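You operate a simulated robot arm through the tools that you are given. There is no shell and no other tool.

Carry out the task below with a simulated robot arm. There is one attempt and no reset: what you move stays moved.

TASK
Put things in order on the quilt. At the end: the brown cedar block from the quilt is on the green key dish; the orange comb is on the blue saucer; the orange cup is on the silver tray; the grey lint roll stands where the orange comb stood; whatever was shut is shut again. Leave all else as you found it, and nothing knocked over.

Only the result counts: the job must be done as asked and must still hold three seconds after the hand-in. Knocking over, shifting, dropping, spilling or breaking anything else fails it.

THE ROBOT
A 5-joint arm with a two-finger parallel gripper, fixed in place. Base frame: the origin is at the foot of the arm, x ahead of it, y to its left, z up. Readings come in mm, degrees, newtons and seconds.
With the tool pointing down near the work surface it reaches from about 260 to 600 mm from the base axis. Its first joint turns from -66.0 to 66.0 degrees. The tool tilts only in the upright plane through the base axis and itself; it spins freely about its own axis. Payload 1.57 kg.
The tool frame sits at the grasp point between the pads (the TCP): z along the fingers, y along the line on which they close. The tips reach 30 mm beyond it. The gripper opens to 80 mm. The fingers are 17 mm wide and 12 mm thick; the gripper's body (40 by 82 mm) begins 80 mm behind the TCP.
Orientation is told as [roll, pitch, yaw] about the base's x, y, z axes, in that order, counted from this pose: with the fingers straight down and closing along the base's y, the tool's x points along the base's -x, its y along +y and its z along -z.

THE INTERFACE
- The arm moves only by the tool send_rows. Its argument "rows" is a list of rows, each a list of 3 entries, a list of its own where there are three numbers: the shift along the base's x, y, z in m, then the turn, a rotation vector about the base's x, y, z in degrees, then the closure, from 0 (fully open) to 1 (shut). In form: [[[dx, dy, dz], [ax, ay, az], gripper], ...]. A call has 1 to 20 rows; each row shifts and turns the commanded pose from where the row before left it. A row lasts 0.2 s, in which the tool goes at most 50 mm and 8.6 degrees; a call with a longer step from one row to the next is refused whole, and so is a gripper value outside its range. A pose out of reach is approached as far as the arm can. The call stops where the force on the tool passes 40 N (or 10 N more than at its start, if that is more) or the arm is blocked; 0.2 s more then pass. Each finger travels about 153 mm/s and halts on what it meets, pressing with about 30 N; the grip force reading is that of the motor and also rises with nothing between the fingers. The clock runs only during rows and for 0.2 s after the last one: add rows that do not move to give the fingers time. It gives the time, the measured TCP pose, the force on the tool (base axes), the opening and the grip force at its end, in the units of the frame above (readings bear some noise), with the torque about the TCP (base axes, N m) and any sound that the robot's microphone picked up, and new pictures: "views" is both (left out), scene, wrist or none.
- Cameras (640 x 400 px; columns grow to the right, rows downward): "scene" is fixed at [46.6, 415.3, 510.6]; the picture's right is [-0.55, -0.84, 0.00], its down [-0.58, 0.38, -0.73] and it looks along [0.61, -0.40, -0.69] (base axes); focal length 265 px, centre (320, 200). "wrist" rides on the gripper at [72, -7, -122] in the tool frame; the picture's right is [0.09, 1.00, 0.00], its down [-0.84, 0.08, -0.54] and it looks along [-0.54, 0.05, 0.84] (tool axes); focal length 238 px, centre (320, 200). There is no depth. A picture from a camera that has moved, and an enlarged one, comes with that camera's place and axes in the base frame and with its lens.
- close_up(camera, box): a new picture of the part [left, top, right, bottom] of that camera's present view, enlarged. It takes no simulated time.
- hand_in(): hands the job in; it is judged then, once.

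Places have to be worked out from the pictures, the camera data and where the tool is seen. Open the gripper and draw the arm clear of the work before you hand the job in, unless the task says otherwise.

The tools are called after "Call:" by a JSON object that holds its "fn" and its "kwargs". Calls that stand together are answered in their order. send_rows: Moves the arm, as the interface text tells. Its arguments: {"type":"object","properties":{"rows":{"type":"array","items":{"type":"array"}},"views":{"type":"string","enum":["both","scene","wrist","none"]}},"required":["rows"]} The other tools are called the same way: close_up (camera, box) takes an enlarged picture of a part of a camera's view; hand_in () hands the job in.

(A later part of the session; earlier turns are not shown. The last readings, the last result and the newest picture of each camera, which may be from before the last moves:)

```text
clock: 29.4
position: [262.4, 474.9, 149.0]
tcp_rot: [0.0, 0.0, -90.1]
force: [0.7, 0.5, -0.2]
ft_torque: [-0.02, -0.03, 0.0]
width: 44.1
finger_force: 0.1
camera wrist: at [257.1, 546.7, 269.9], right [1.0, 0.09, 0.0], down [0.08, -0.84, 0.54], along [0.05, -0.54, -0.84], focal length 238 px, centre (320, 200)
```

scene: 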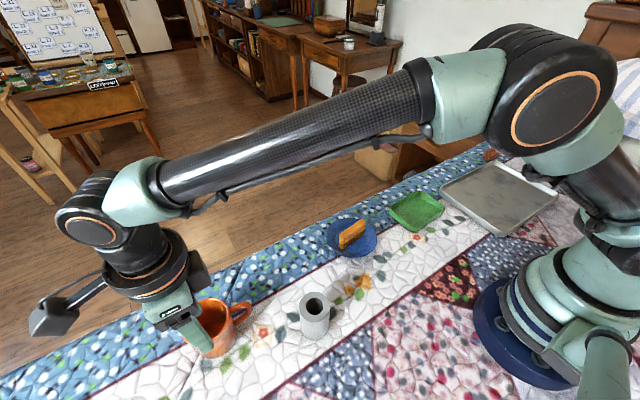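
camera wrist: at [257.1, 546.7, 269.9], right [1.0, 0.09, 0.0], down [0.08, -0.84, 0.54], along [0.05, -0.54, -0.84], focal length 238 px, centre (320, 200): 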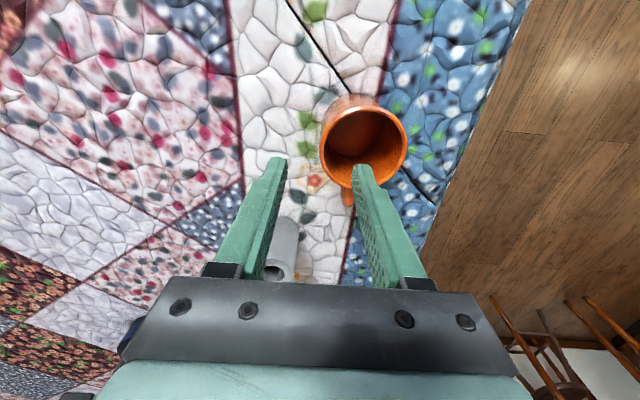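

Call:
{"fn": "close_up", "kwargs": {"camera": "wrist", "box": [290, 80, 430, 210]}}

```text
3.08 times, centred on (360, 145) of wrist
camera zoom: at [257.1, 546.7, 269.9], right [1.0, 0.09, 0.0], down [0.08, -0.84, 0.54], along [0.05, -0.54, -0.84], focal length 733 px, centre (197, 369)
```

zoom: 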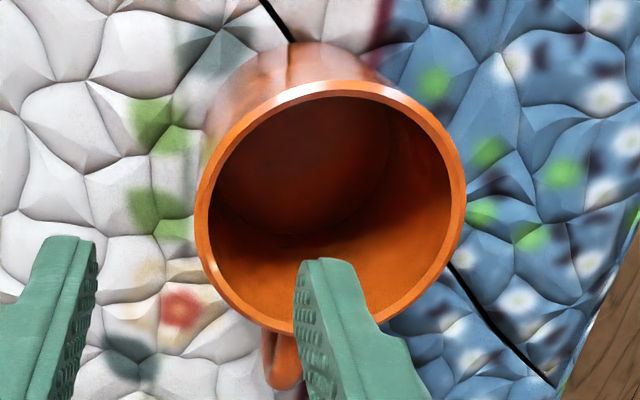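

Cup centre is ~38 mm from the TCP along tool y, so the wall sits right at the TCP. I correct by (+2, -2) mm and descend with one finger inside and one outside to TCP z≈64.

Call:
{"fn": "send_rows", "kwargs": {"rows": [[[0.002, -0.002, -0.015], [0, 0, 0], 0.45], [[0, 0, -0.025], [0, 0, 0], 0.45], [[0, 0, -0.022], [0, 0, 0], 0.45], [[0, 0, -0.016], [0, 0, 0], 0.45], [[0, 0, -0.008], [0, 0, 0], 0.45], [[0, 0, 0], [0, 0, 0], 0.45]], "views": "both"}}

```text
clock: 30.8
position: [265.6, 474.0, 64.2]
tcp_rot: [-0.1, 0.0, -89.9]
force: [-0.3, -0.3, 0.0]
ft_torque: [-0.01, -0.01, 0.01]
width: 43.7
finger_force: 0.1
camera wrist: at [259.0, 546.4, 186.0], right [1.0, 0.09, 0.0], down [0.08, -0.84, 0.54], along [0.05, -0.54, -0.84], focal length 238 px, centre (320, 200)
```

scene: 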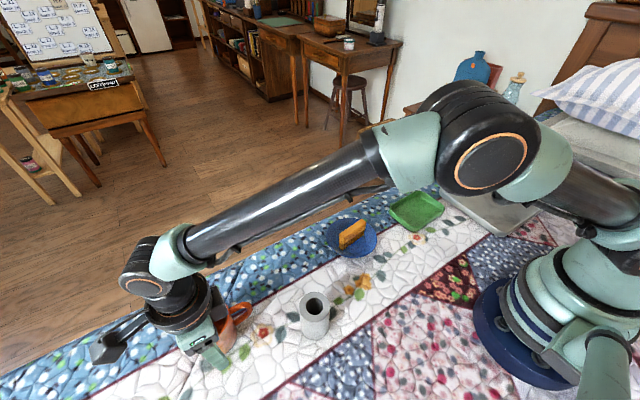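
wrist: 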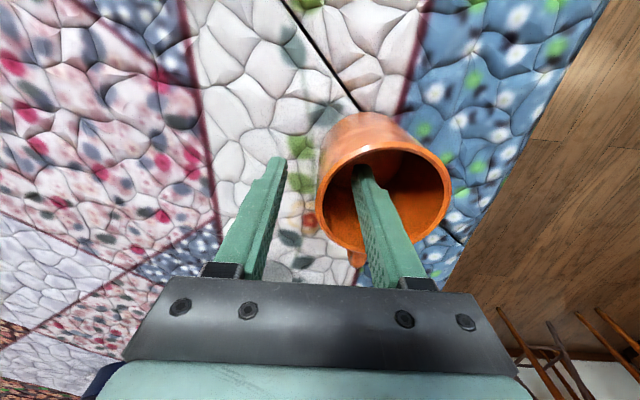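

One finger is inside, one outside, and the wall is roughly midway. I close on it slowly.

Call:
{"fn": "send_rows", "kwargs": {"rows": [[[0, 0, 0], [0, 0, 0], 0.6], [[0, 0, 0], [0, 0, 0], 0.75], [[0, 0, 0], [0, 0, 0], 0.88], [[0, 0, 0], [0, 0, 0], 1], [[0, 0, 0], [0, 0, 0], 1]], "views": "both"}}

```text
clock: 32.0
position: [264.8, 473.0, 65.8]
tcp_rot: [0.1, 0.1, -90.1]
force: [4.5, -2.9, 10.0]
ft_torque: [-0.27, -1.01, -0.19]
width: 7.3
finger_force: 26.3
camera wrist: at [259.7, 546.5, 187.5], right [1.0, 0.09, 0.0], down [0.08, -0.84, 0.54], along [0.05, -0.54, -0.84], focal length 238 px, centre (320, 200)
```

scene: 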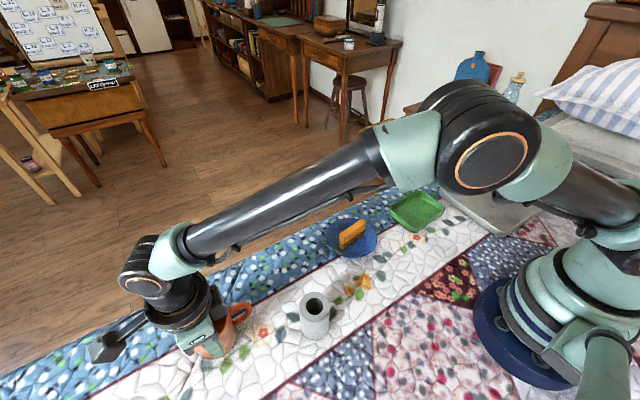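
wrist: 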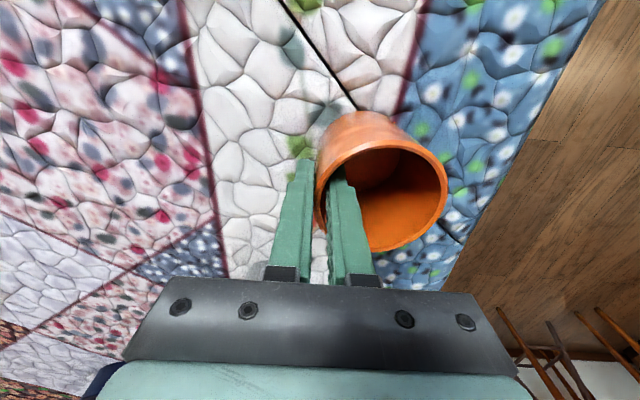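

Grip on the wall is firm (7.3 mm, cup slightly tapered so it wants to tilt ~2°). I lift a little and check that the cup comes up cleanly.

Call:
{"fn": "send_rows", "kwargs": {"rows": [[[0, 0, 0.003], [0, 0, 0], 1], [[0, 0, 0.007], [0, 0, 0], 1], [[0, 0, 0.015], [0, 0, 0], 1], [[0, 0, 0.015], [0, 0, 0], 1], [[0, 0, 0], [0, 0, 0], 1]], "views": "both"}}

```text
clock: 33.2
position: [264.9, 472.9, 104.2]
tcp_rot: [-0.1, 0.0, -89.8]
force: [0.6, 0.0, -3.4]
ft_torque: [0.02, 0.05, -0.01]
width: 7.0
finger_force: 26.4
camera wrist: at [258.7, 545.2, 225.3], right [1.0, 0.09, 0.0], down [0.08, -0.84, 0.54], along [0.05, -0.54, -0.84], focal length 238 px, centre (320, 200)
```

scene: 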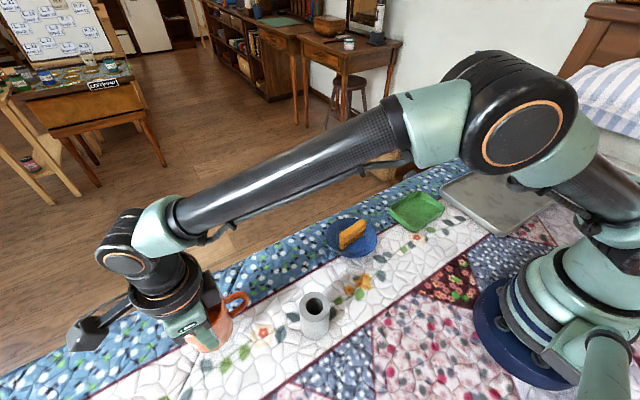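
wrist: 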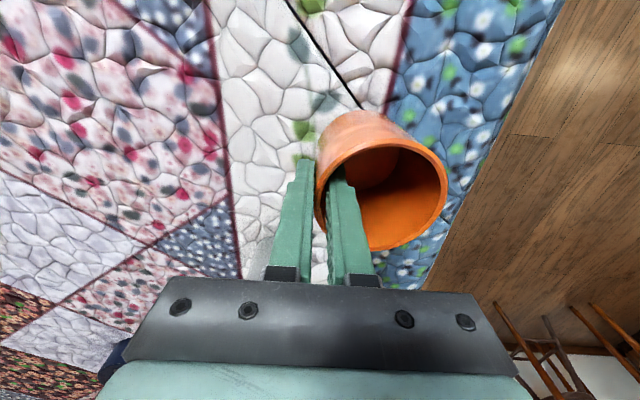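

The cup is lifted cleanly (about 3.4 N weight). I raise it and begin carrying it along an arc toward the tray, well above everything.

Call:
{"fn": "send_rows", "kwargs": {"rows": [[[0, 0, 0.02], [0, 0, 0], 1], [[0, 0, 0.03], [0, 0, 0], 1], [[0, 0, 0.035], [0, 0, 0], 1], [[0.0067, -0.0187, 0], [0, 0, 0], 1], [[0.0134, -0.0373, 0], [0, 0, 0], 1], [[0.0134, -0.0373, 0], [0, 0, 0], 1], [[0.0134, -0.0373, 0], [0, 0, 0], 1], [[0.0134, -0.0373, 0], [0, 0, 0], 1], [[0.0134, -0.0373, 0], [0, 0, 0], 1], [[0.0134, -0.0373, 0], [0, 0, 0], 1], [[0.0134, -0.0373, 0], [0, 0, 0], 1], [[0.0134, -0.0373, 0], [0, 0, 0], 1], [[0.0134, -0.0373, 0], [0, 0, 0], 1], [[0.0067, -0.0187, 0], [0, 0, 0], 1], [[0, 0, 0], [0, 0, 0], 1]], "views": "both"}}

```text
clock: 36.4
position: [396.5, 98.8, 190.7]
tcp_rot: [-0.1, 0.0, -89.9]
force: [0.0, -0.2, -2.2]
ft_torque: [0.03, 0.1, 0.02]
width: 7.1
finger_force: 26.2
camera wrist: at [391.5, 171.2, 311.3], right [1.0, 0.09, 0.0], down [0.08, -0.84, 0.54], along [0.05, -0.54, -0.84], focal length 238 px, centre (320, 200)
```

scene: 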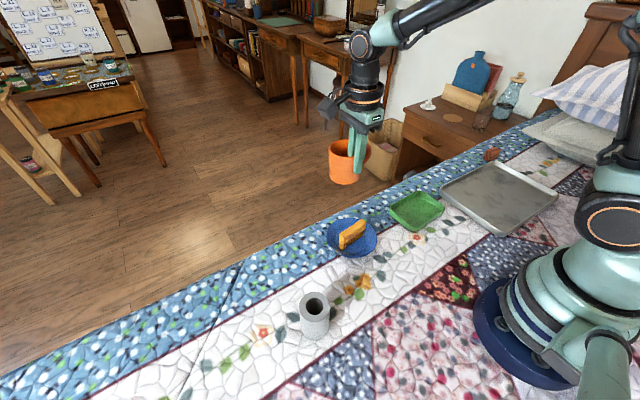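
wrist: 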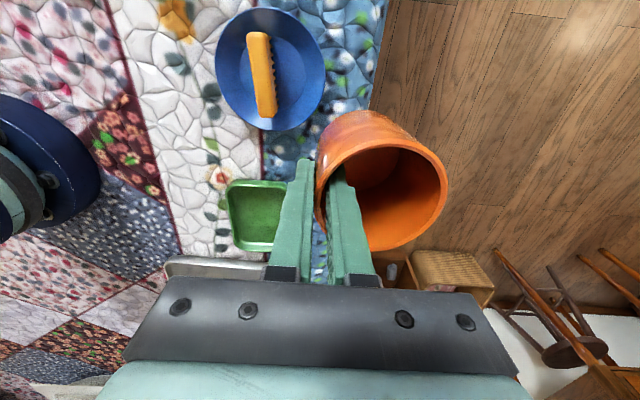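

The cup hangs steady, nothing else disturbed. I continue along the second leg toward the tray at the same height.

Call:
{"fn": "send_rows", "kwargs": {"rows": [[[-0.0083, -0.0172, 0], [0, 0, 0], 1], [[-0.0166, -0.0344, 0], [0, 0, 0], 1], [[-0.0166, -0.0344, 0], [0, 0, 0], 1], [[-0.0166, -0.0344, 0], [0, 0, 0], 1], [[-0.0166, -0.0344, 0], [0, 0, 0], 1], [[-0.0166, -0.0344, 0], [0, 0, 0], 1], [[-0.0166, -0.0344, 0], [0, 0, 0], 1], [[-0.0166, -0.0344, 0], [0, 0, 0], 1], [[-0.0166, -0.0344, 0], [0, 0, 0], 1], [[-0.0166, -0.0344, 0], [0, 0, 0], 1], [[-0.0166, -0.0344, 0], [0, 0, 0], 1], [[-0.0166, -0.0344, 0], [0, 0, 0], 1], [[-0.0086, -0.0173, 0], [0, 0, 0], 1], [[0, 0, 0], [0, 0, 0], 1]], "views": "both"}}

```text
clock: 39.4
position: [199.9, -315.5, 192.0]
tcp_rot: [0.0, 0.0, -89.9]
force: [0.2, -0.8, -3.2]
ft_torque: [0.04, 0.09, 0.01]
width: 7.1
finger_force: 26.6
camera wrist: at [194.7, -243.3, 313.1], right [1.0, 0.09, 0.0], down [0.08, -0.84, 0.54], along [0.05, -0.54, -0.84], focal length 238 px, centre (320, 200)
```

scene: 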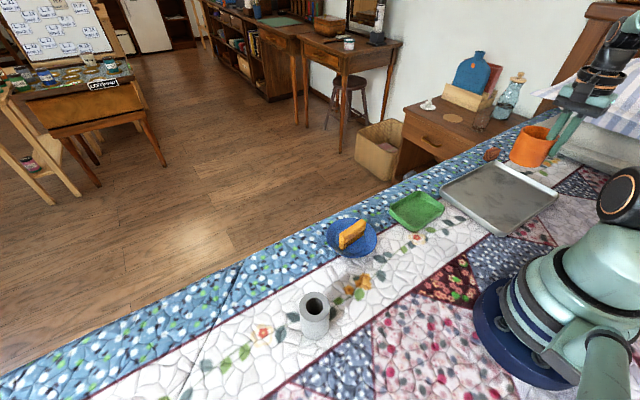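
wrist: 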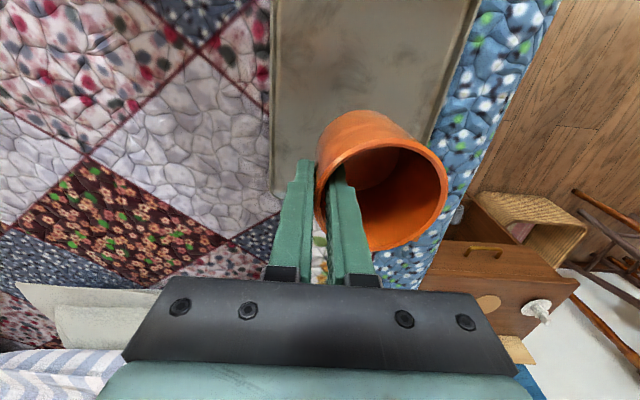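

The cup is above the middle of the tray (tray spans roughly x 145–335, y -440 to -180). I lower it to about 8 mm above the tray floor.

Call:
{"fn": "send_rows", "kwargs": {"rows": [[[0, 0, -0.02], [0, 0, 0], 1], [[0, 0, -0.03], [0, 0, 0], 1], [[0, 0, -0.03], [0, 0, 0], 1], [[0, 0, -0.02], [0, 0, 0], 1], [[0, 0, -0.01], [0, 0, 0], 1], [[0, 0, -0.004], [0, 0, 0], 1], [[0, 0, 0], [0, 0, 0], 1]], "views": "both"}}

```text
clock: 41.0
position: [201.7, -313.8, 76.5]
tcp_rot: [-0.1, 0.0, -89.9]
force: [-0.2, -0.1, -2.7]
ft_torque: [0.0, 0.08, -0.01]
width: 6.9
finger_force: 26.7
camera wrist: at [196.1, -241.7, 198.2], right [1.0, 0.09, 0.0], down [0.08, -0.84, 0.54], along [0.05, -0.54, -0.84], focal length 238 px, centre (320, 200)
```

scene: 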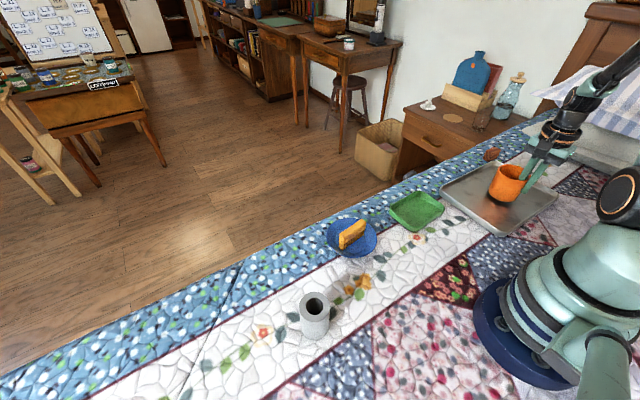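
wrist: 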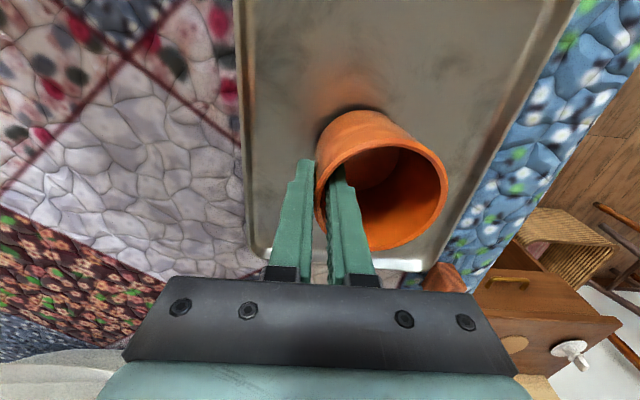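

Good placement over the tray. I lower in small steps, watching for contact.

Call:
{"fn": "send_rows", "kwargs": {"rows": [[[0, 0, -0.003], [0, 0, 0], 1], [[0, 0, -0.002], [0, 0, 0], 1], [[0, 0, 0], [0, 0, 0], 1]], "views": "none"}}

Call:
{"fn": "close_up", "kwargs": {"camera": "scene", "box": [430, 130, 580, 240]}}

```text
clock: 41.8
position: [202.8, -315.6, 72.1]
tcp_rot: [0.1, -0.3, -89.9]
force: [-8.1, 0.5, 20.4]
ft_torque: [0.17, -0.71, 0.03]
width: 7.1
finger_force: 26.6
```

```text
3.64 times, centred on (505, 185) of scene
camera zoom: at [46.6, 415.4, 510.6], right [-0.55, -0.84, 0.0], down [-0.58, 0.38, -0.73], along [0.61, -0.4, -0.69], focal length 965 px, centre (-353, 254)
```

zoom: 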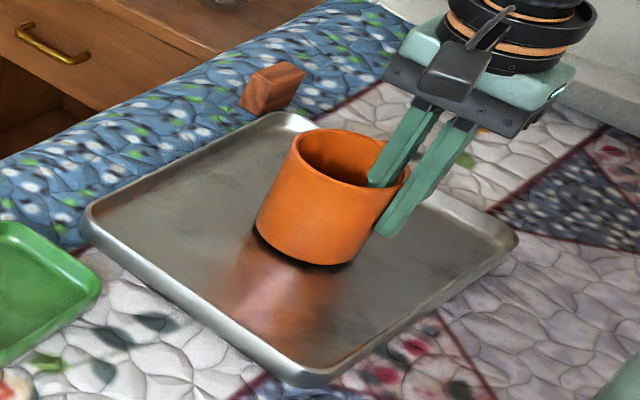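

Contact on the tray (20 N), with the cup tilted slightly by its taper. I back off 1 mm, then ease the grip open in small increments so it settles flat.

Call:
{"fn": "send_rows", "kwargs": {"rows": [[[0, 0, 0.001], [0, 0, 0], 1], [[0, 0, 0], [0, 0, 0], 1]], "views": "none"}}

```text
clock: 42.4
position: [202.4, -314.9, 72.5]
tcp_rot: [0.0, -0.2, -90.0]
force: [-0.9, -3.5, 10.1]
ft_torque: [-0.23, -0.68, -0.24]
width: 7.1
finger_force: 26.8
```

Call:
{"fn": "send_rows", "kwargs": {"rows": [[[0, 0, 0], [0, 0, 0], 0.91], [[0, 0, 0], [0, 0, 0], 0.9], [[0, 0, 0], [0, 0, 0], 0.89], [[0, 0, 0], [0, 0, 0], 0.87], [[0, 0, 0], [0, 0, 0], 0.84], [[0, 0, 0], [0, 0, 0], 0.8], [[0, 0, 0], [0, 0, 0], 0.75]], "views": "both"}}

```text
clock: 44.0
position: [201.8, -313.4, 71.6]
tcp_rot: [0.0, -0.1, -90.0]
force: [0.6, 0.2, -0.2]
ft_torque: [0.01, 0.0, 0.02]
width: 20.0
finger_force: 0.1
camera wrist: at [196.1, -241.1, 193.0], right [1.0, 0.09, 0.0], down [0.08, -0.84, 0.54], along [0.05, -0.54, -0.84], focal length 238 px, centre (320, 200)
```

scene: 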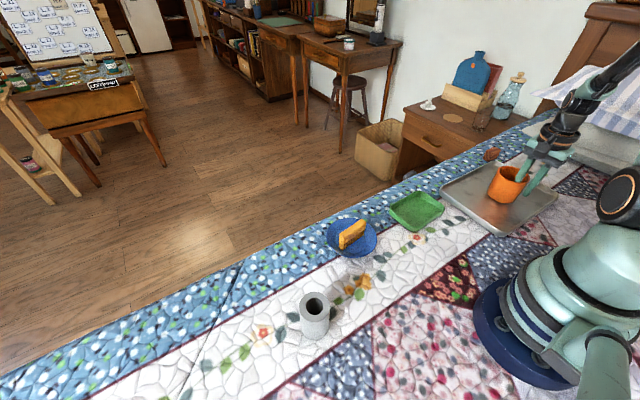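
wrist: 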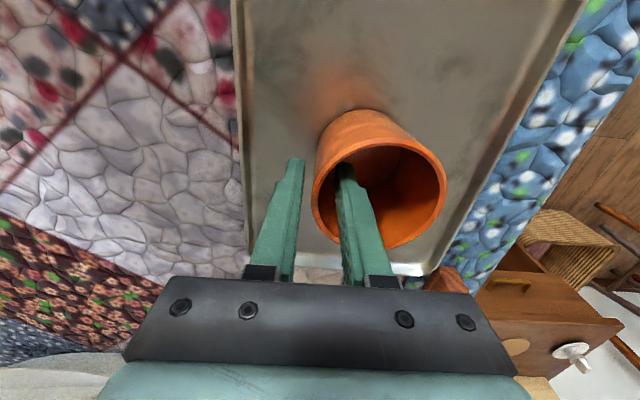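

The cup is free and settled on the tray. I open a bit more and lift straight up, then check the cup and look toward the cedar block.

Call:
{"fn": "send_rows", "kwargs": {"rows": [[[0, 0, 0], [0, 0, 0], 0.6], [[0, 0, 0.015], [0, 0, 0], 0.55], [[0, 0, 0.03], [0, 0, 0], 0.55], [[0, 0, 0.04], [0, 0, 0], 0.55], [[0, 0, 0.04], [0, 0, 0], 0.55], [[0, 0, 0], [0, 0, 0], 0.55]], "views": "both"}}

```text
clock: 45.4
position: [200.9, -313.0, 199.3]
tcp_rot: [0.1, -0.1, -89.9]
force: [0.7, -0.1, 0.8]
ft_torque: [-0.01, -0.01, -0.02]
width: 35.8
finger_force: 0.1
camera wrist: at [195.5, -240.5, 319.4], right [1.0, 0.09, 0.0], down [0.08, -0.84, 0.54], along [0.05, -0.54, -0.84], focal length 238 px, centre (320, 200)
```

scene: 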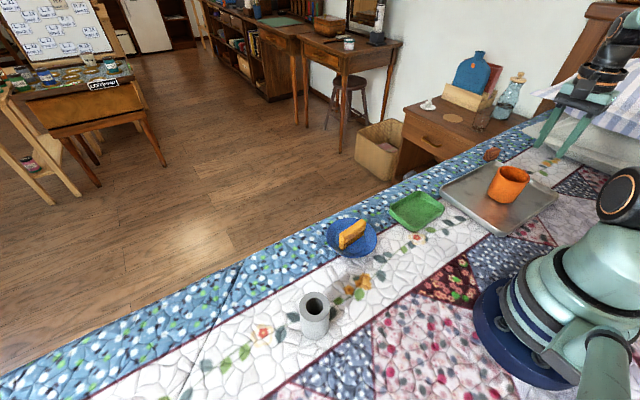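
wrist: 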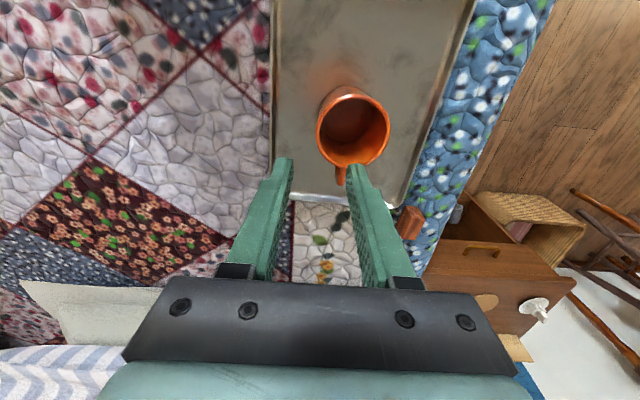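

Call:
{"fn": "close_up", "kwargs": {"camera": "wrist", "box": [290, 70, 480, 260]}}

Call:
{"fn": "close_up", "kwargs": {"camera": "scene", "box": [430, 130, 570, 240]}}

Call:
{"fn": "close_up", "kwargs": {"camera": "scene", "box": [470, 135, 520, 175]}}

```text
2.11 times, centred on (385, 165) of wrist
camera zoom: at [195.5, -240.5, 319.4], right [1.0, 0.09, 0.0], down [0.08, -0.84, 0.54], along [0.05, -0.54, -0.84], focal length 502 px, centre (183, 274)
```

zoom: 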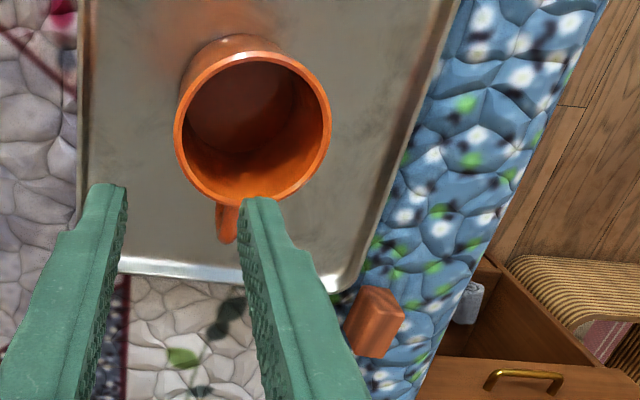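

```text
3.64 times, centred on (500, 185) of scene
camera zoom: at [46.6, 415.3, 510.6], right [-0.55, -0.84, 0.0], down [-0.58, 0.38, -0.73], along [0.61, -0.4, -0.69], focal length 965 px, centre (-334, 254)
```

zoom: 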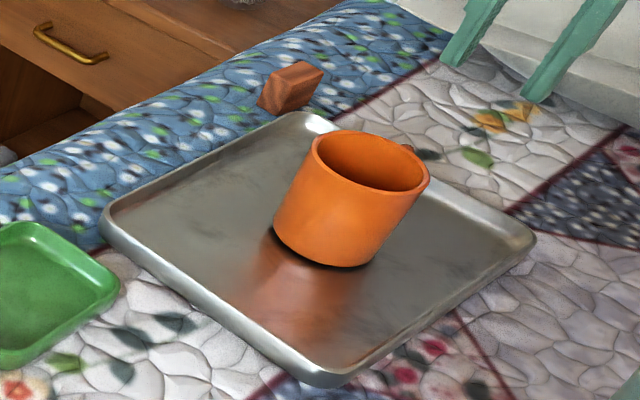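

```text
10.00 times, centred on (495, 155) of scene
camera zoom: at [46.6, 415.3, 510.6], right [-0.55, -0.84, 0.0], down [-0.58, 0.38, -0.73], along [0.61, -0.4, -0.69], focal length 2654 px, centre (-1430, 650)
```

zoom: 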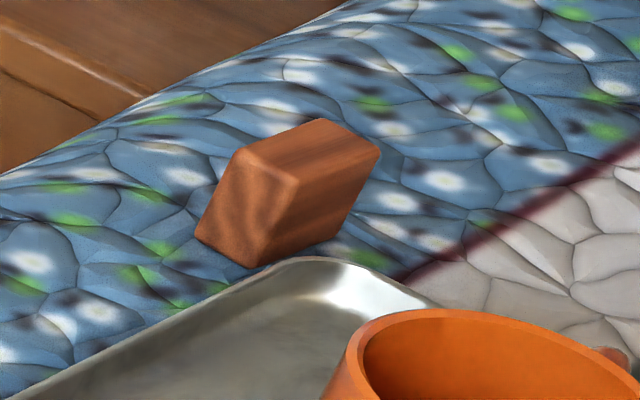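

The cup stands on the tray and is upright. The cedar block (≈21×41×32 mm) lies just beyond the tray's corner at about (357, -471), long axis nearly along y; I move over it with yaw -95° and a half-open gripper.

Call:
{"fn": "send_rows", "kwargs": {"rows": [[[0.026, -0.026, 0], [0, 0, 0], 0.4], [[0.026, -0.026, 0], [0, 0, -1], 0.35], [[0.026, -0.026, -0.015], [0, 0, -1], 0.35], [[0.026, -0.026, -0.02], [0, 0, -1], 0.35], [[0.026, -0.026, -0.025], [0, 0, -1], 0.35], [[0.0265, -0.024, -0.015], [0, 0, -1], 0.35], [[0, 0, 0], [0, 0, 0], 0.35]], "views": "both"}}

```text
clock: 47.0
position: [353.7, -466.2, 117.6]
tcp_rot: [0.0, -0.1, -95.1]
force: [0.3, 0.1, -0.4]
ft_torque: [0.02, 0.0, 0.0]
width: 52.1
finger_force: 0.1
camera wrist: at [354.7, -394.0, 239.5], right [1.0, 0.01, 0.0], down [0.01, -0.84, 0.54], along [0.0, -0.54, -0.84], focal length 238 px, centre (320, 200)
```

scene: 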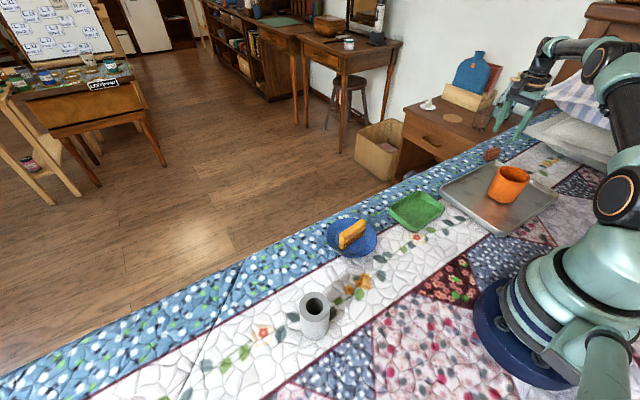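
wrist: 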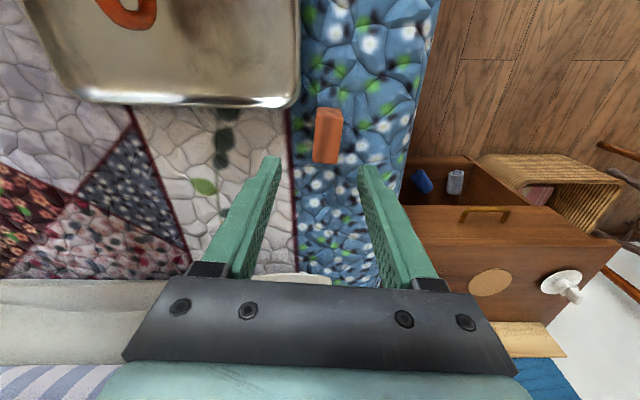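

Call:
{"fn": "close_up", "kwargs": {"camera": "wrist", "box": [250, 70, 410, 200]}}

```text
3.08 times, centred on (330, 135) of wrist
camera zoom: at [354.7, -394.0, 239.5], right [1.0, 0.01, 0.0], down [0.01, -0.84, 0.54], along [0.0, -0.54, -0.84], focal length 733 px, centre (289, 400)
```

zoom: 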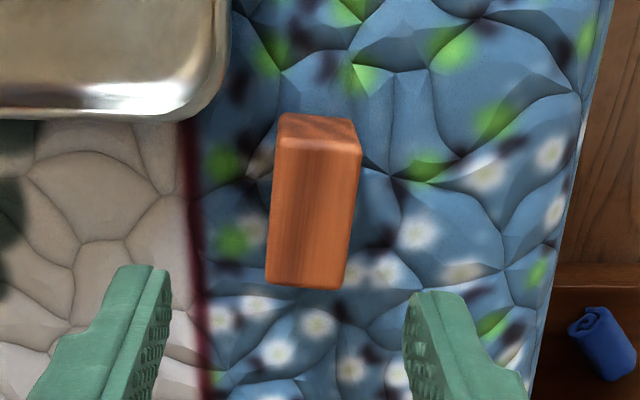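

The block centre is about (+6, +2) mm from the TCP and the yaw is right. I shift and descend partway, checking that the arm really reaches there.

Call:
{"fn": "send_rows", "kwargs": {"rows": [[[0.003, 0.001, -0.01], [0, 0, 0], 0.35], [[0.0031, 0.0007, -0.015], [0, 0, 0], 0.35], [[0, 0, -0.01], [0, 0, 0], 0.35], [[0, 0, 0], [0, 0, 0], 0.35]], "views": "wrist"}}

```text
clock: 48.0
position: [361.9, -466.5, 84.9]
tcp_rot: [0.0, 0.0, -94.9]
force: [1.3, -0.1, 0.1]
ft_torque: [-0.05, 0.02, -0.02]
width: 52.2
finger_force: 0.0
camera wrist: at [362.3, -393.8, 206.0], right [1.0, 0.01, 0.0], down [0.01, -0.84, 0.54], along [0.0, -0.54, -0.84], focal length 238 px, centre (320, 200)
```

wrist: 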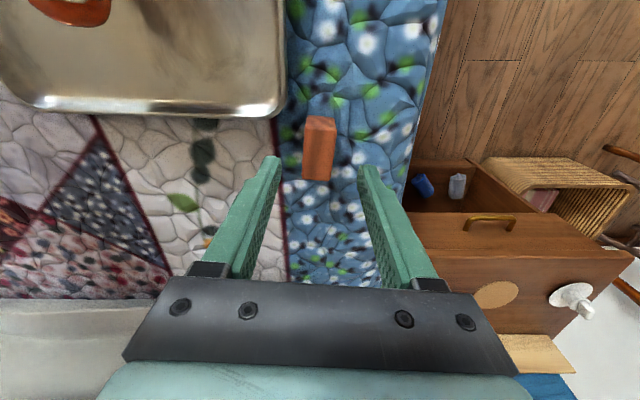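

Call:
{"fn": "close_up", "kwargs": {"camera": "wrist", "box": [240, 90, 400, 220]}}

```text
3.08 times, centred on (320, 155) of wrist
camera zoom: at [362.3, -393.8, 206.0], right [1.0, 0.01, 0.0], down [0.01, -0.84, 0.54], along [0.0, -0.54, -0.84], focal length 733 px, centre (320, 338)
```

zoom: 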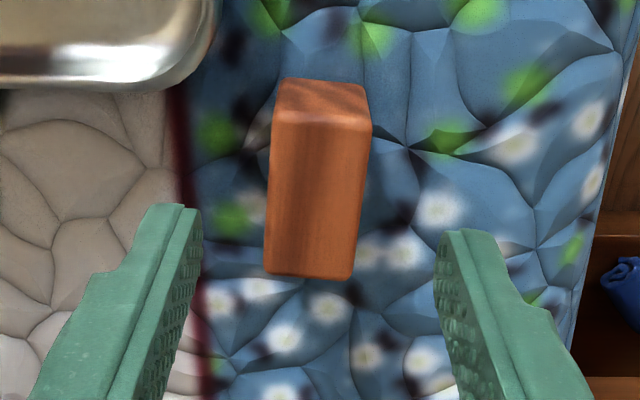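

The block is centred within 2 mm. I apply the small correction and descend to TCP z≈44 (tips ~14 mm above the quilt), then check.

Call:
{"fn": "send_rows", "kwargs": {"rows": [[[-0.0015, 0.001, -0.01], [0, 0, 0], 0.35], [[0, 0, -0.015], [0, 0, 0], 0.35], [[0, 0, -0.012], [0, 0, 0], 0.35], [[0, 0, -0.005], [0, 0, 0], 0.35], [[0, 0, 0], [0, 0, 0], 0.35]], "views": "both"}}

```text
clock: 49.2
position: [361.2, -465.7, 44.2]
tcp_rot: [0.0, 0.0, -94.9]
force: [-0.3, 0.5, -0.6]
ft_torque: [0.0, -0.05, 0.0]
width: 52.0
finger_force: 0.0
camera wrist: at [362.0, -393.1, 165.7], right [1.0, 0.01, 0.0], down [0.0, -0.84, 0.54], along [0.0, -0.54, -0.84], focal length 238 px, centre (320, 200)
```

scene: 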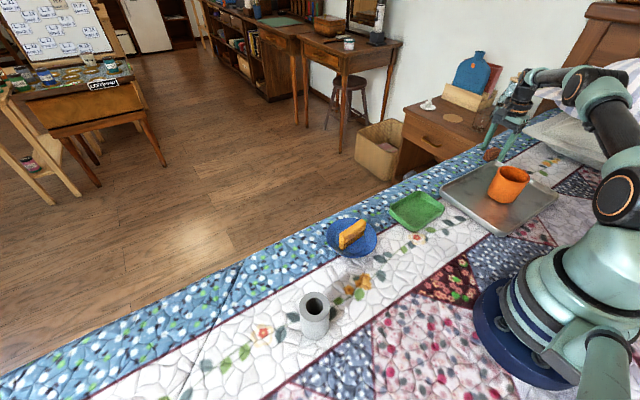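
wrist: 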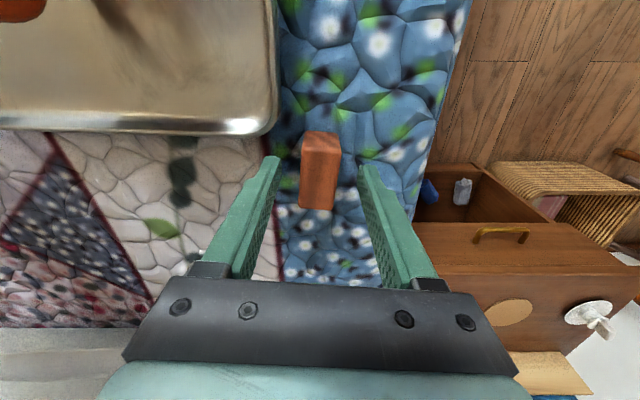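

Call:
{"fn": "send_rows", "kwargs": {"rows": [[[0, 0, 0], [0, 0, 0], 0.5], [[0, 0, 0], [0, 0, 0], 0.65], [[0, 0, 0], [0, 0, 0], 1], [[0, 0, 0], [0, 0, 0], 1], [[0, 0, 0], [0, 0, 0], 1]], "views": "both"}}

Call:
{"fn": "close_up", "kwargs": {"camera": "scene", "box": [450, 90, 570, 190]}}

Call:
{"fn": "close_up", "kwargs": {"camera": "wrist", "box": [240, 90, 400, 220]}}

```text
clock: 50.4
position: [361.5, -465.7, 44.4]
tcp_rot: [-0.1, 0.0, -94.9]
force: [-0.4, 0.7, 0.6]
ft_torque: [-0.02, 0.0, -0.01]
width: 22.5
finger_force: 30.4
camera wrist: at [361.9, -393.1, 165.8], right [1.0, 0.01, 0.0], down [0.0, -0.84, 0.54], along [0.0, -0.54, -0.84], focal length 238 px, centre (320, 200)
```

scene: 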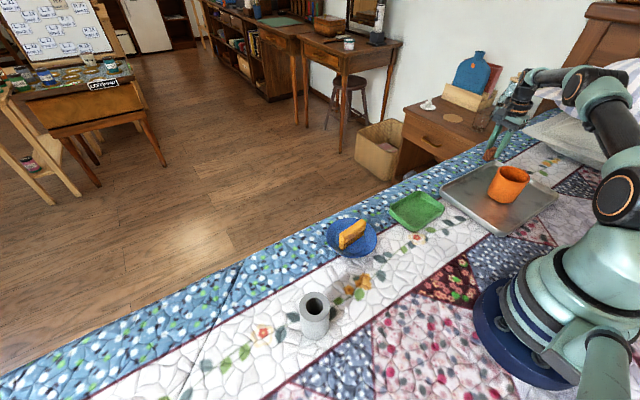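
wrist: 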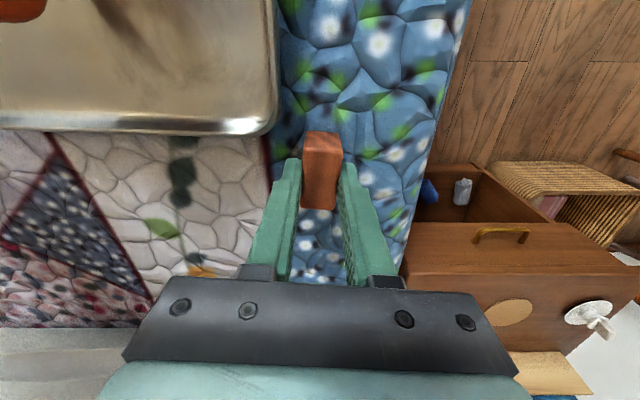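

```text
4.00 times, centred on (510, 140) of scene
camera zoom: at [46.6, 415.3, 510.6], right [-0.55, -0.84, 0.0], down [-0.58, 0.38, -0.73], along [0.61, -0.4, -0.69], focal length 1062 px, centre (-440, 440)
```

zoom: 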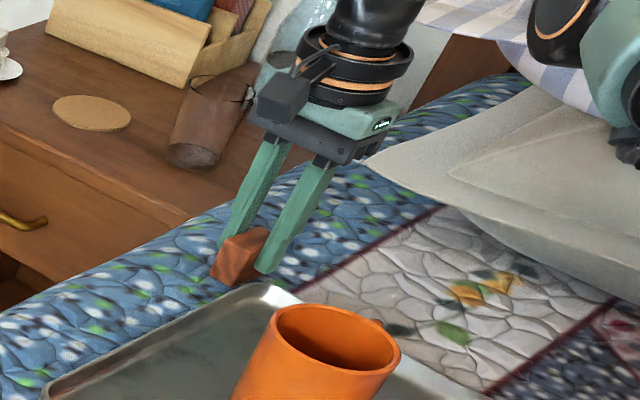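

```text
3.08 times, centred on (320, 155) of wrist
camera zoom: at [361.9, -393.1, 165.8], right [1.0, 0.01, 0.0], down [0.0, -0.84, 0.54], along [0.0, -0.54, -0.84], focal length 733 px, centre (320, 338)
```

zoom: 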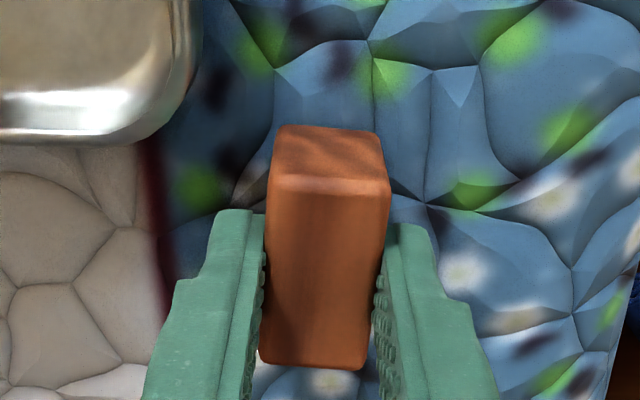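

The block is gripped (22.5 mm). I lift it straight up and carry it toward the green dish, stopping just before it for a clear wrist view.

Call:
{"fn": "send_rows", "kwargs": {"rows": [[[0, 0, 0.015], [0, 0, 0], 1], [[0, 0, 0.035], [0, 0, 0], 1], [[0, 0, 0.045], [0, 0, 0], 1], [[-0.002, 0.016, 0], [0, 0, 0], 1], [[-0.005, 0.035, 0], [0, 0, 0], 1], [[-0.005, 0.035, 0], [0, 0, 0], 1], [[-0.005, 0.035, 0], [0, 0, 0], 1], [[-0.005, 0.035, 0], [0, 0, 0], 1], [[-0.005, 0.035, 0], [0, 0, 0], 1], [[-0.005, 0.035, 0], [0, 0, 0], 1], [[-0.005, 0.035, 0], [0, 0, 0], 1], [[-0.005, 0.035, 0], [0, 0, 0], 1], [[-0.0026, 0.018, 0], [0, 0, 0], 1], [[0, 0, 0], [0, 0, 0], 1]], "views": "both"}}

```text
clock: 53.4
position: [315.2, -149.1, 139.1]
tcp_rot: [0.1, 0.0, -95.0]
force: [0.3, 0.1, 0.0]
ft_torque: [0.01, -0.02, -0.04]
width: 22.6
finger_force: 30.0
camera wrist: at [315.5, -75.8, 259.1], right [1.0, 0.01, 0.0], down [0.0, -0.84, 0.54], along [0.0, -0.54, -0.84], focal length 238 px, centre (320, 200)
```

scene: 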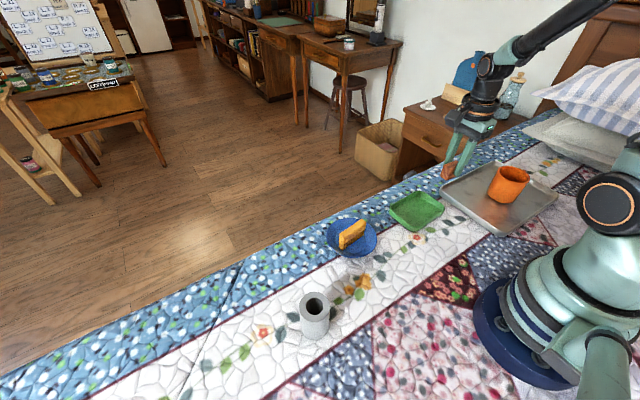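
wrist: 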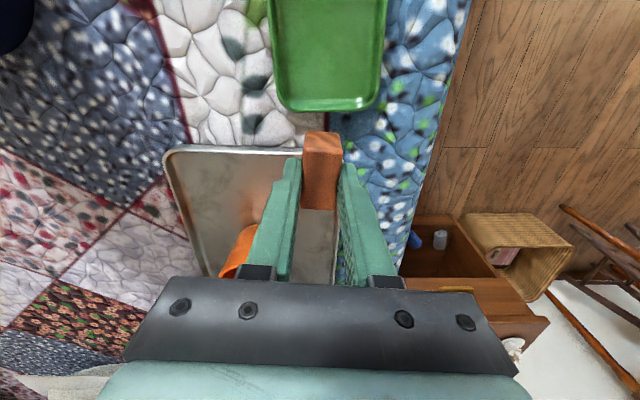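

Call:
{"fn": "close_up", "kwargs": {"camera": "wrist", "box": [240, 0, 420, 150]}}

Call:
{"fn": "close_up", "kwargs": {"camera": "scene", "box": [375, 180, 465, 240]}}

```text
2.67 times, centred on (330, 75) of wrist
camera zoom: at [315.5, -75.8, 259.1], right [1.0, 0.01, 0.0], down [0.0, -0.84, 0.54], along [0.0, -0.54, -0.84], focal length 636 px, centre (293, 533)
```

zoom: 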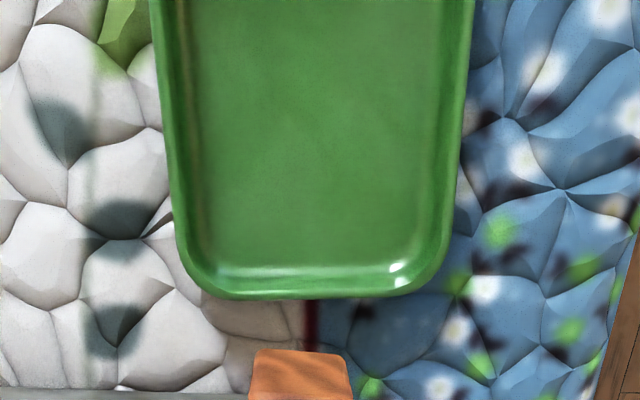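

```text
6.67 times, centred on (420, 210) of scene
camera zoom: at [46.6, 415.3, 510.6], right [-0.55, -0.84, 0.0], down [-0.58, 0.38, -0.73], along [0.61, -0.4, -0.69], focal length 1770 px, centre (-347, 133)
```

zoom: 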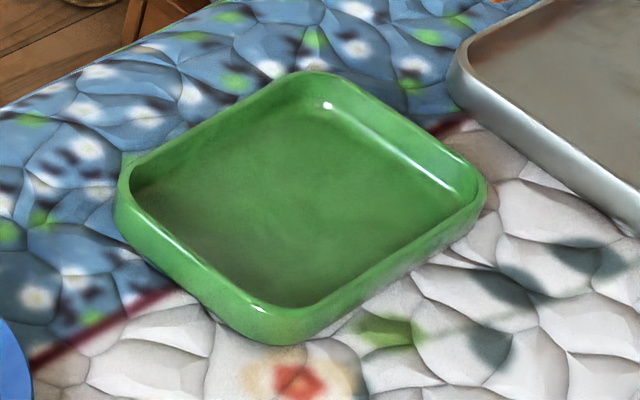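

The dish centre comes out near (319, -66) with a floor ≥80 mm wide, so there is ample room. I move over it and lower the block to about 5 mm above the dish floor.

Call:
{"fn": "send_rows", "kwargs": {"rows": [[[0.001, 0.025, 0], [0, 0, 0], 1], [[0.001, 0.035, 0], [0, 0, 0], 1], [[0.001, 0.022, -0.01], [0, 0, 0], 1], [[0, 0, -0.03], [0, 0, 0], 1], [[0, 0, -0.03], [0, 0, 0], 1], [[0, 0, -0.015], [0, 0, 0], 1], [[0, 0, 0], [0, 0, 0], 1]], "views": "both"}}

Call:
{"fn": "close_up", "kwargs": {"camera": "scene", "box": [365, 140, 485, 240]}}

```text
clock: 55.0
position: [318.7, -65.8, 50.5]
tcp_rot: [0.0, 0.0, -94.9]
force: [0.0, -0.2, 0.2]
ft_torque: [0.01, -0.02, 0.01]
width: 22.5
finger_force: 30.1
camera wrist: at [319.9, 6.5, 171.9], right [1.0, 0.01, 0.0], down [0.01, -0.84, 0.54], along [0.0, -0.54, -0.84], focal length 238 px, centre (320, 200)
```

scene: 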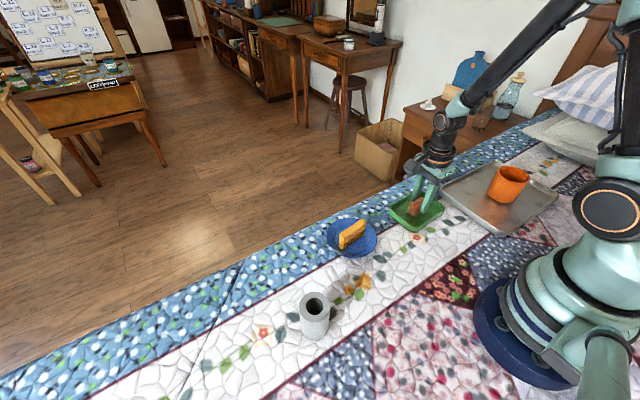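
wrist: 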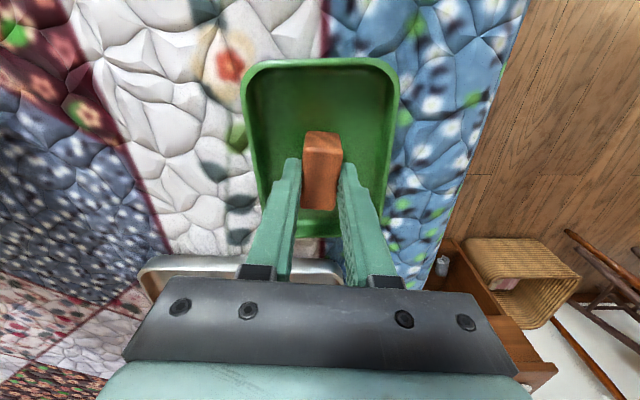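

```text
4.00 times, centred on (425, 190) of scene
camera zoom: at [46.6, 415.3, 510.6], right [-0.55, -0.84, 0.0], down [-0.58, 0.38, -0.73], along [0.61, -0.4, -0.69], focal length 1062 px, centre (-100, 240)
```

zoom: 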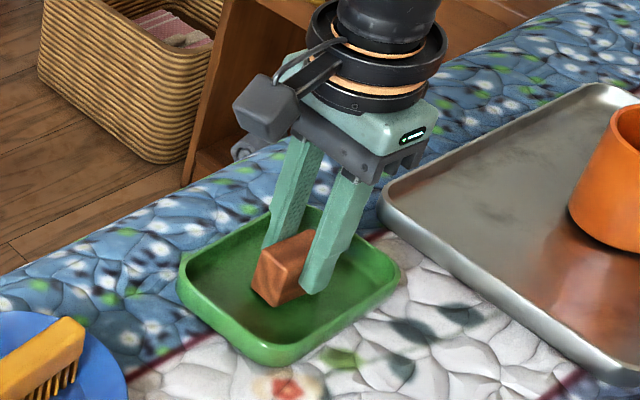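

The block is centred over the dish. I lower in small steps until contact.

Call:
{"fn": "send_rows", "kwargs": {"rows": [[[0, 0, -0.0015], [0, 0, 0], 1], [[0, 0, 0], [0, 0, 0], 1]], "views": "none"}}

```text
clock: 55.6
position: [319.3, -66.9, 50.5]
tcp_rot: [0.0, 0.0, -95.0]
force: [-1.3, 0.2, 0.0]
ft_torque: [0.01, -0.02, 0.02]
width: 22.6
finger_force: 30.1
```

Call:
{"fn": "send_rows", "kwargs": {"rows": [[[0, 0, -0.0015], [0, 0, 0], 1], [[0, 0, 0], [0, 0, 0], 1]], "views": "none"}}

```text
clock: 56.2
position: [320.1, -67.9, 49.1]
tcp_rot: [0.0, 0.1, -94.9]
force: [0.4, 0.6, 0.2]
ft_torque: [0.01, 0.02, 0.0]
width: 22.7
finger_force: 29.8
```

No contact yet; continuing down 1.2 mm.

Call:
{"fn": "send_rows", "kwargs": {"rows": [[[0, 0, -0.0012], [0, 0, 0], 1], [[0, 0, 0], [0, 0, 0], 1]], "views": "none"}}

```text
clock: 56.8
position: [318.9, -67.3, 48.9]
tcp_rot: [0.0, 0.0, -95.0]
force: [0.0, 0.2, -0.2]
ft_torque: [0.03, 0.06, 0.04]
width: 22.7
finger_force: 30.3
```

Call:
{"fn": "send_rows", "kwargs": {"rows": [[[0, 0, -0.0012], [0, 0, 0], 1], [[0, 0, 0], [0, 0, 0], 1]], "views": "none"}}

```text
clock: 57.4
position: [319.8, -68.1, 49.5]
tcp_rot: [0.0, 0.0, -94.9]
force: [-0.7, 0.1, 0.2]
ft_torque: [0.0, -0.01, 0.02]
width: 22.8
finger_force: 29.9
```

Call:
{"fn": "send_rows", "kwargs": {"rows": [[[0, 0, -0.001], [0, 0, 0], 1], [[0, 0, 0], [0, 0, 0], 1]], "views": "none"}}

```text
clock: 58.0
position: [318.6, -68.1, 49.3]
tcp_rot: [0.0, 0.0, -94.9]
force: [0.7, 0.8, 4.1]
ft_torque: [0.05, 0.03, 0.02]
width: 22.7
finger_force: 29.8
```

Light contact (4 N). I release gently by opening in small increments.

Call:
{"fn": "send_rows", "kwargs": {"rows": [[[0, 0, 0], [0, 0, 0], 0.7], [[0, 0, 0], [0, 0, 0], 0.66], [[0, 0, 0], [0, 0, 0], 0.58], [[0, 0, 0], [0, 0, 0], 0.5], [[0, 0, 0.012], [0, 0, 0], 0.5], [[0, 0, 0.035], [0, 0, 0], 0.5], [[0, 0, 0.045], [0, 0, 0], 0.5], [[0, 0, 0.04], [0, 0, 0], 0.4], [[0, 0, 0], [0, 0, 0], 0.2]], "views": "both"}}

```text
clock: 60.0
position: [319.1, -67.2, 178.5]
tcp_rot: [-0.1, 0.1, -94.9]
force: [0.6, 0.1, 0.3]
ft_torque: [-0.01, -0.04, 0.02]
width: 64.0
finger_force: 0.2
camera wrist: at [320.6, 4.8, 299.1], right [1.0, 0.01, 0.0], down [0.01, -0.84, 0.54], along [0.0, -0.54, -0.84], focal length 238 px, centre (320, 200)
```

scene: 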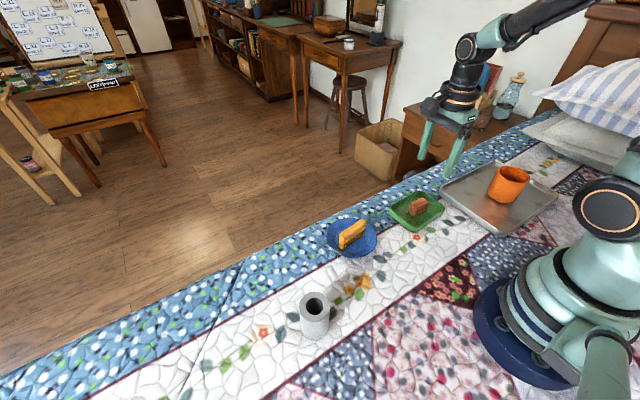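
wrist: 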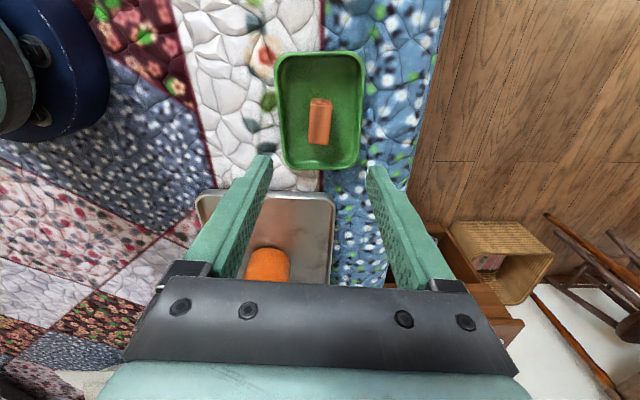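

The block sits in the dish. I raise the arm to a clear pose near the starting position with the gripper fully open, then inspect everything.

Call:
{"fn": "send_rows", "kwargs": {"rows": [[[0.01, 0.005, 0.03], [0, 0, 0], 0], [[0.02, 0.01, 0.03], [0, 0, 0], 0], [[0.025, 0.015, 0.02], [0, 0, 0], 0], [[0.03, 0.015, 0], [0, 0, 0], 0], [[0.025, 0.012, 0], [0, 0, 0], 0], [[0, 0, 0], [0, 0, 0], 0], [[0, 0, 0], [0, 0, 0], 0]], "views": "both"}}

Call:
{"fn": "close_up", "kwargs": {"camera": "scene", "box": [160, 200, 400, 370]}}

Call:
{"fn": "close_up", "kwargs": {"camera": "scene", "box": [320, 120, 580, 280]}}

Call:
{"fn": "close_up", "kwargs": {"camera": "scene", "box": [340, 40, 560, 180]}}

```text
clock: 61.6
position: [428.5, -11.3, 257.8]
tcp_rot: [-0.1, 0.0, -94.9]
force: [-0.2, 0.1, 0.1]
ft_torque: [-0.01, -0.03, 0.0]
width: 79.8
finger_force: 0.0
camera wrist: at [428.7, 61.8, 379.7], right [1.0, 0.01, 0.0], down [0.01, -0.84, 0.54], along [0.0, -0.54, -0.84], focal length 238 px, centre (320, 200)
```

scene: 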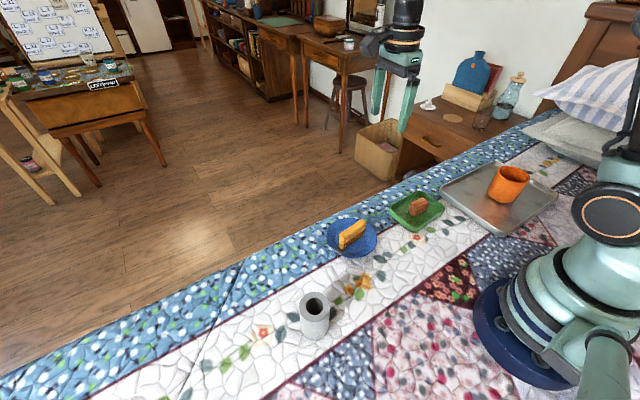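
wrist: 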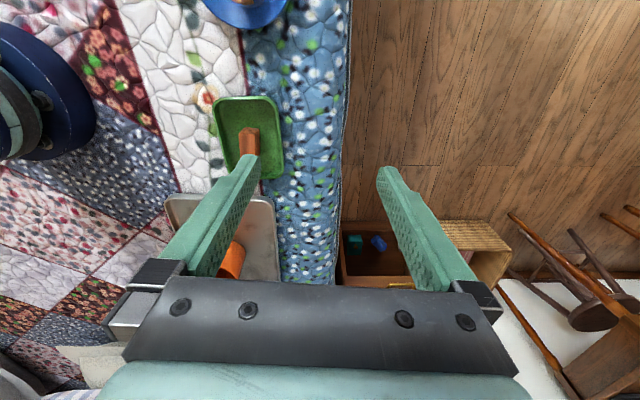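

```text
2.35 times, centred on (280, 285) of scene
camera zoom: at [46.6, 415.3, 510.6], right [-0.55, -0.84, 0.0], down [-0.58, 0.38, -0.73], along [0.61, -0.4, -0.69], focal length 624 px, centre (414, 0)
```

zoom: 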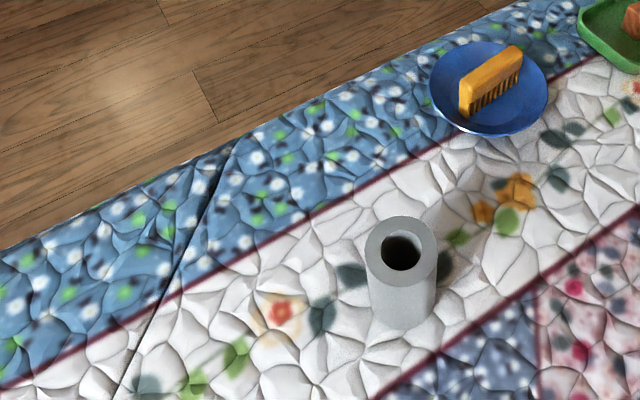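

```text
2.46 times, centred on (450, 200) of scene
camera zoom: at [46.6, 415.3, 510.6], right [-0.55, -0.84, 0.0], down [-0.58, 0.38, -0.73], along [0.61, -0.4, -0.69], focal length 653 px, centre (0, 200)
```

zoom: 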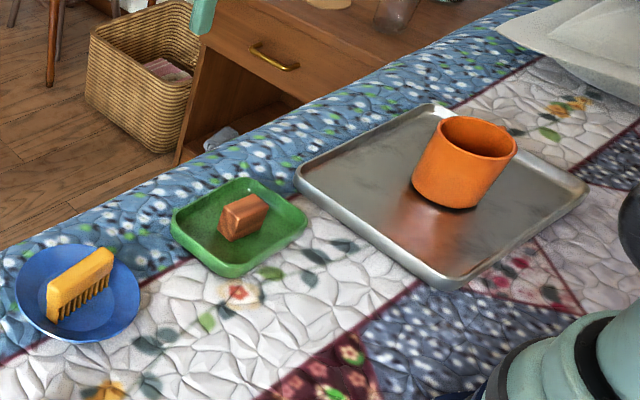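

```text
2.86 times, centred on (450, 110) of scene
camera zoom: at [46.6, 415.3, 510.6], right [-0.55, -0.84, 0.0], down [-0.58, 0.38, -0.73], along [0.61, -0.4, -0.69], focal length 758 px, centre (-51, 457)
```

zoom: 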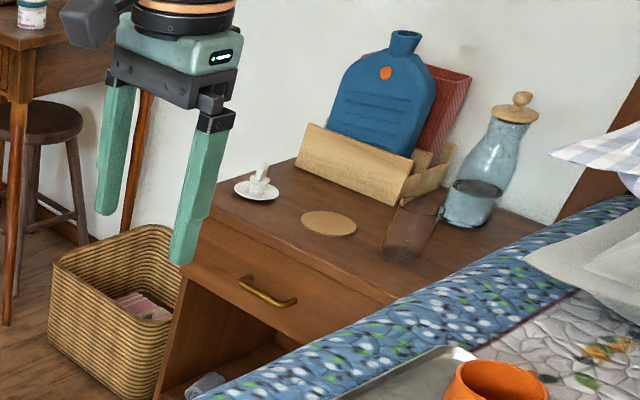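

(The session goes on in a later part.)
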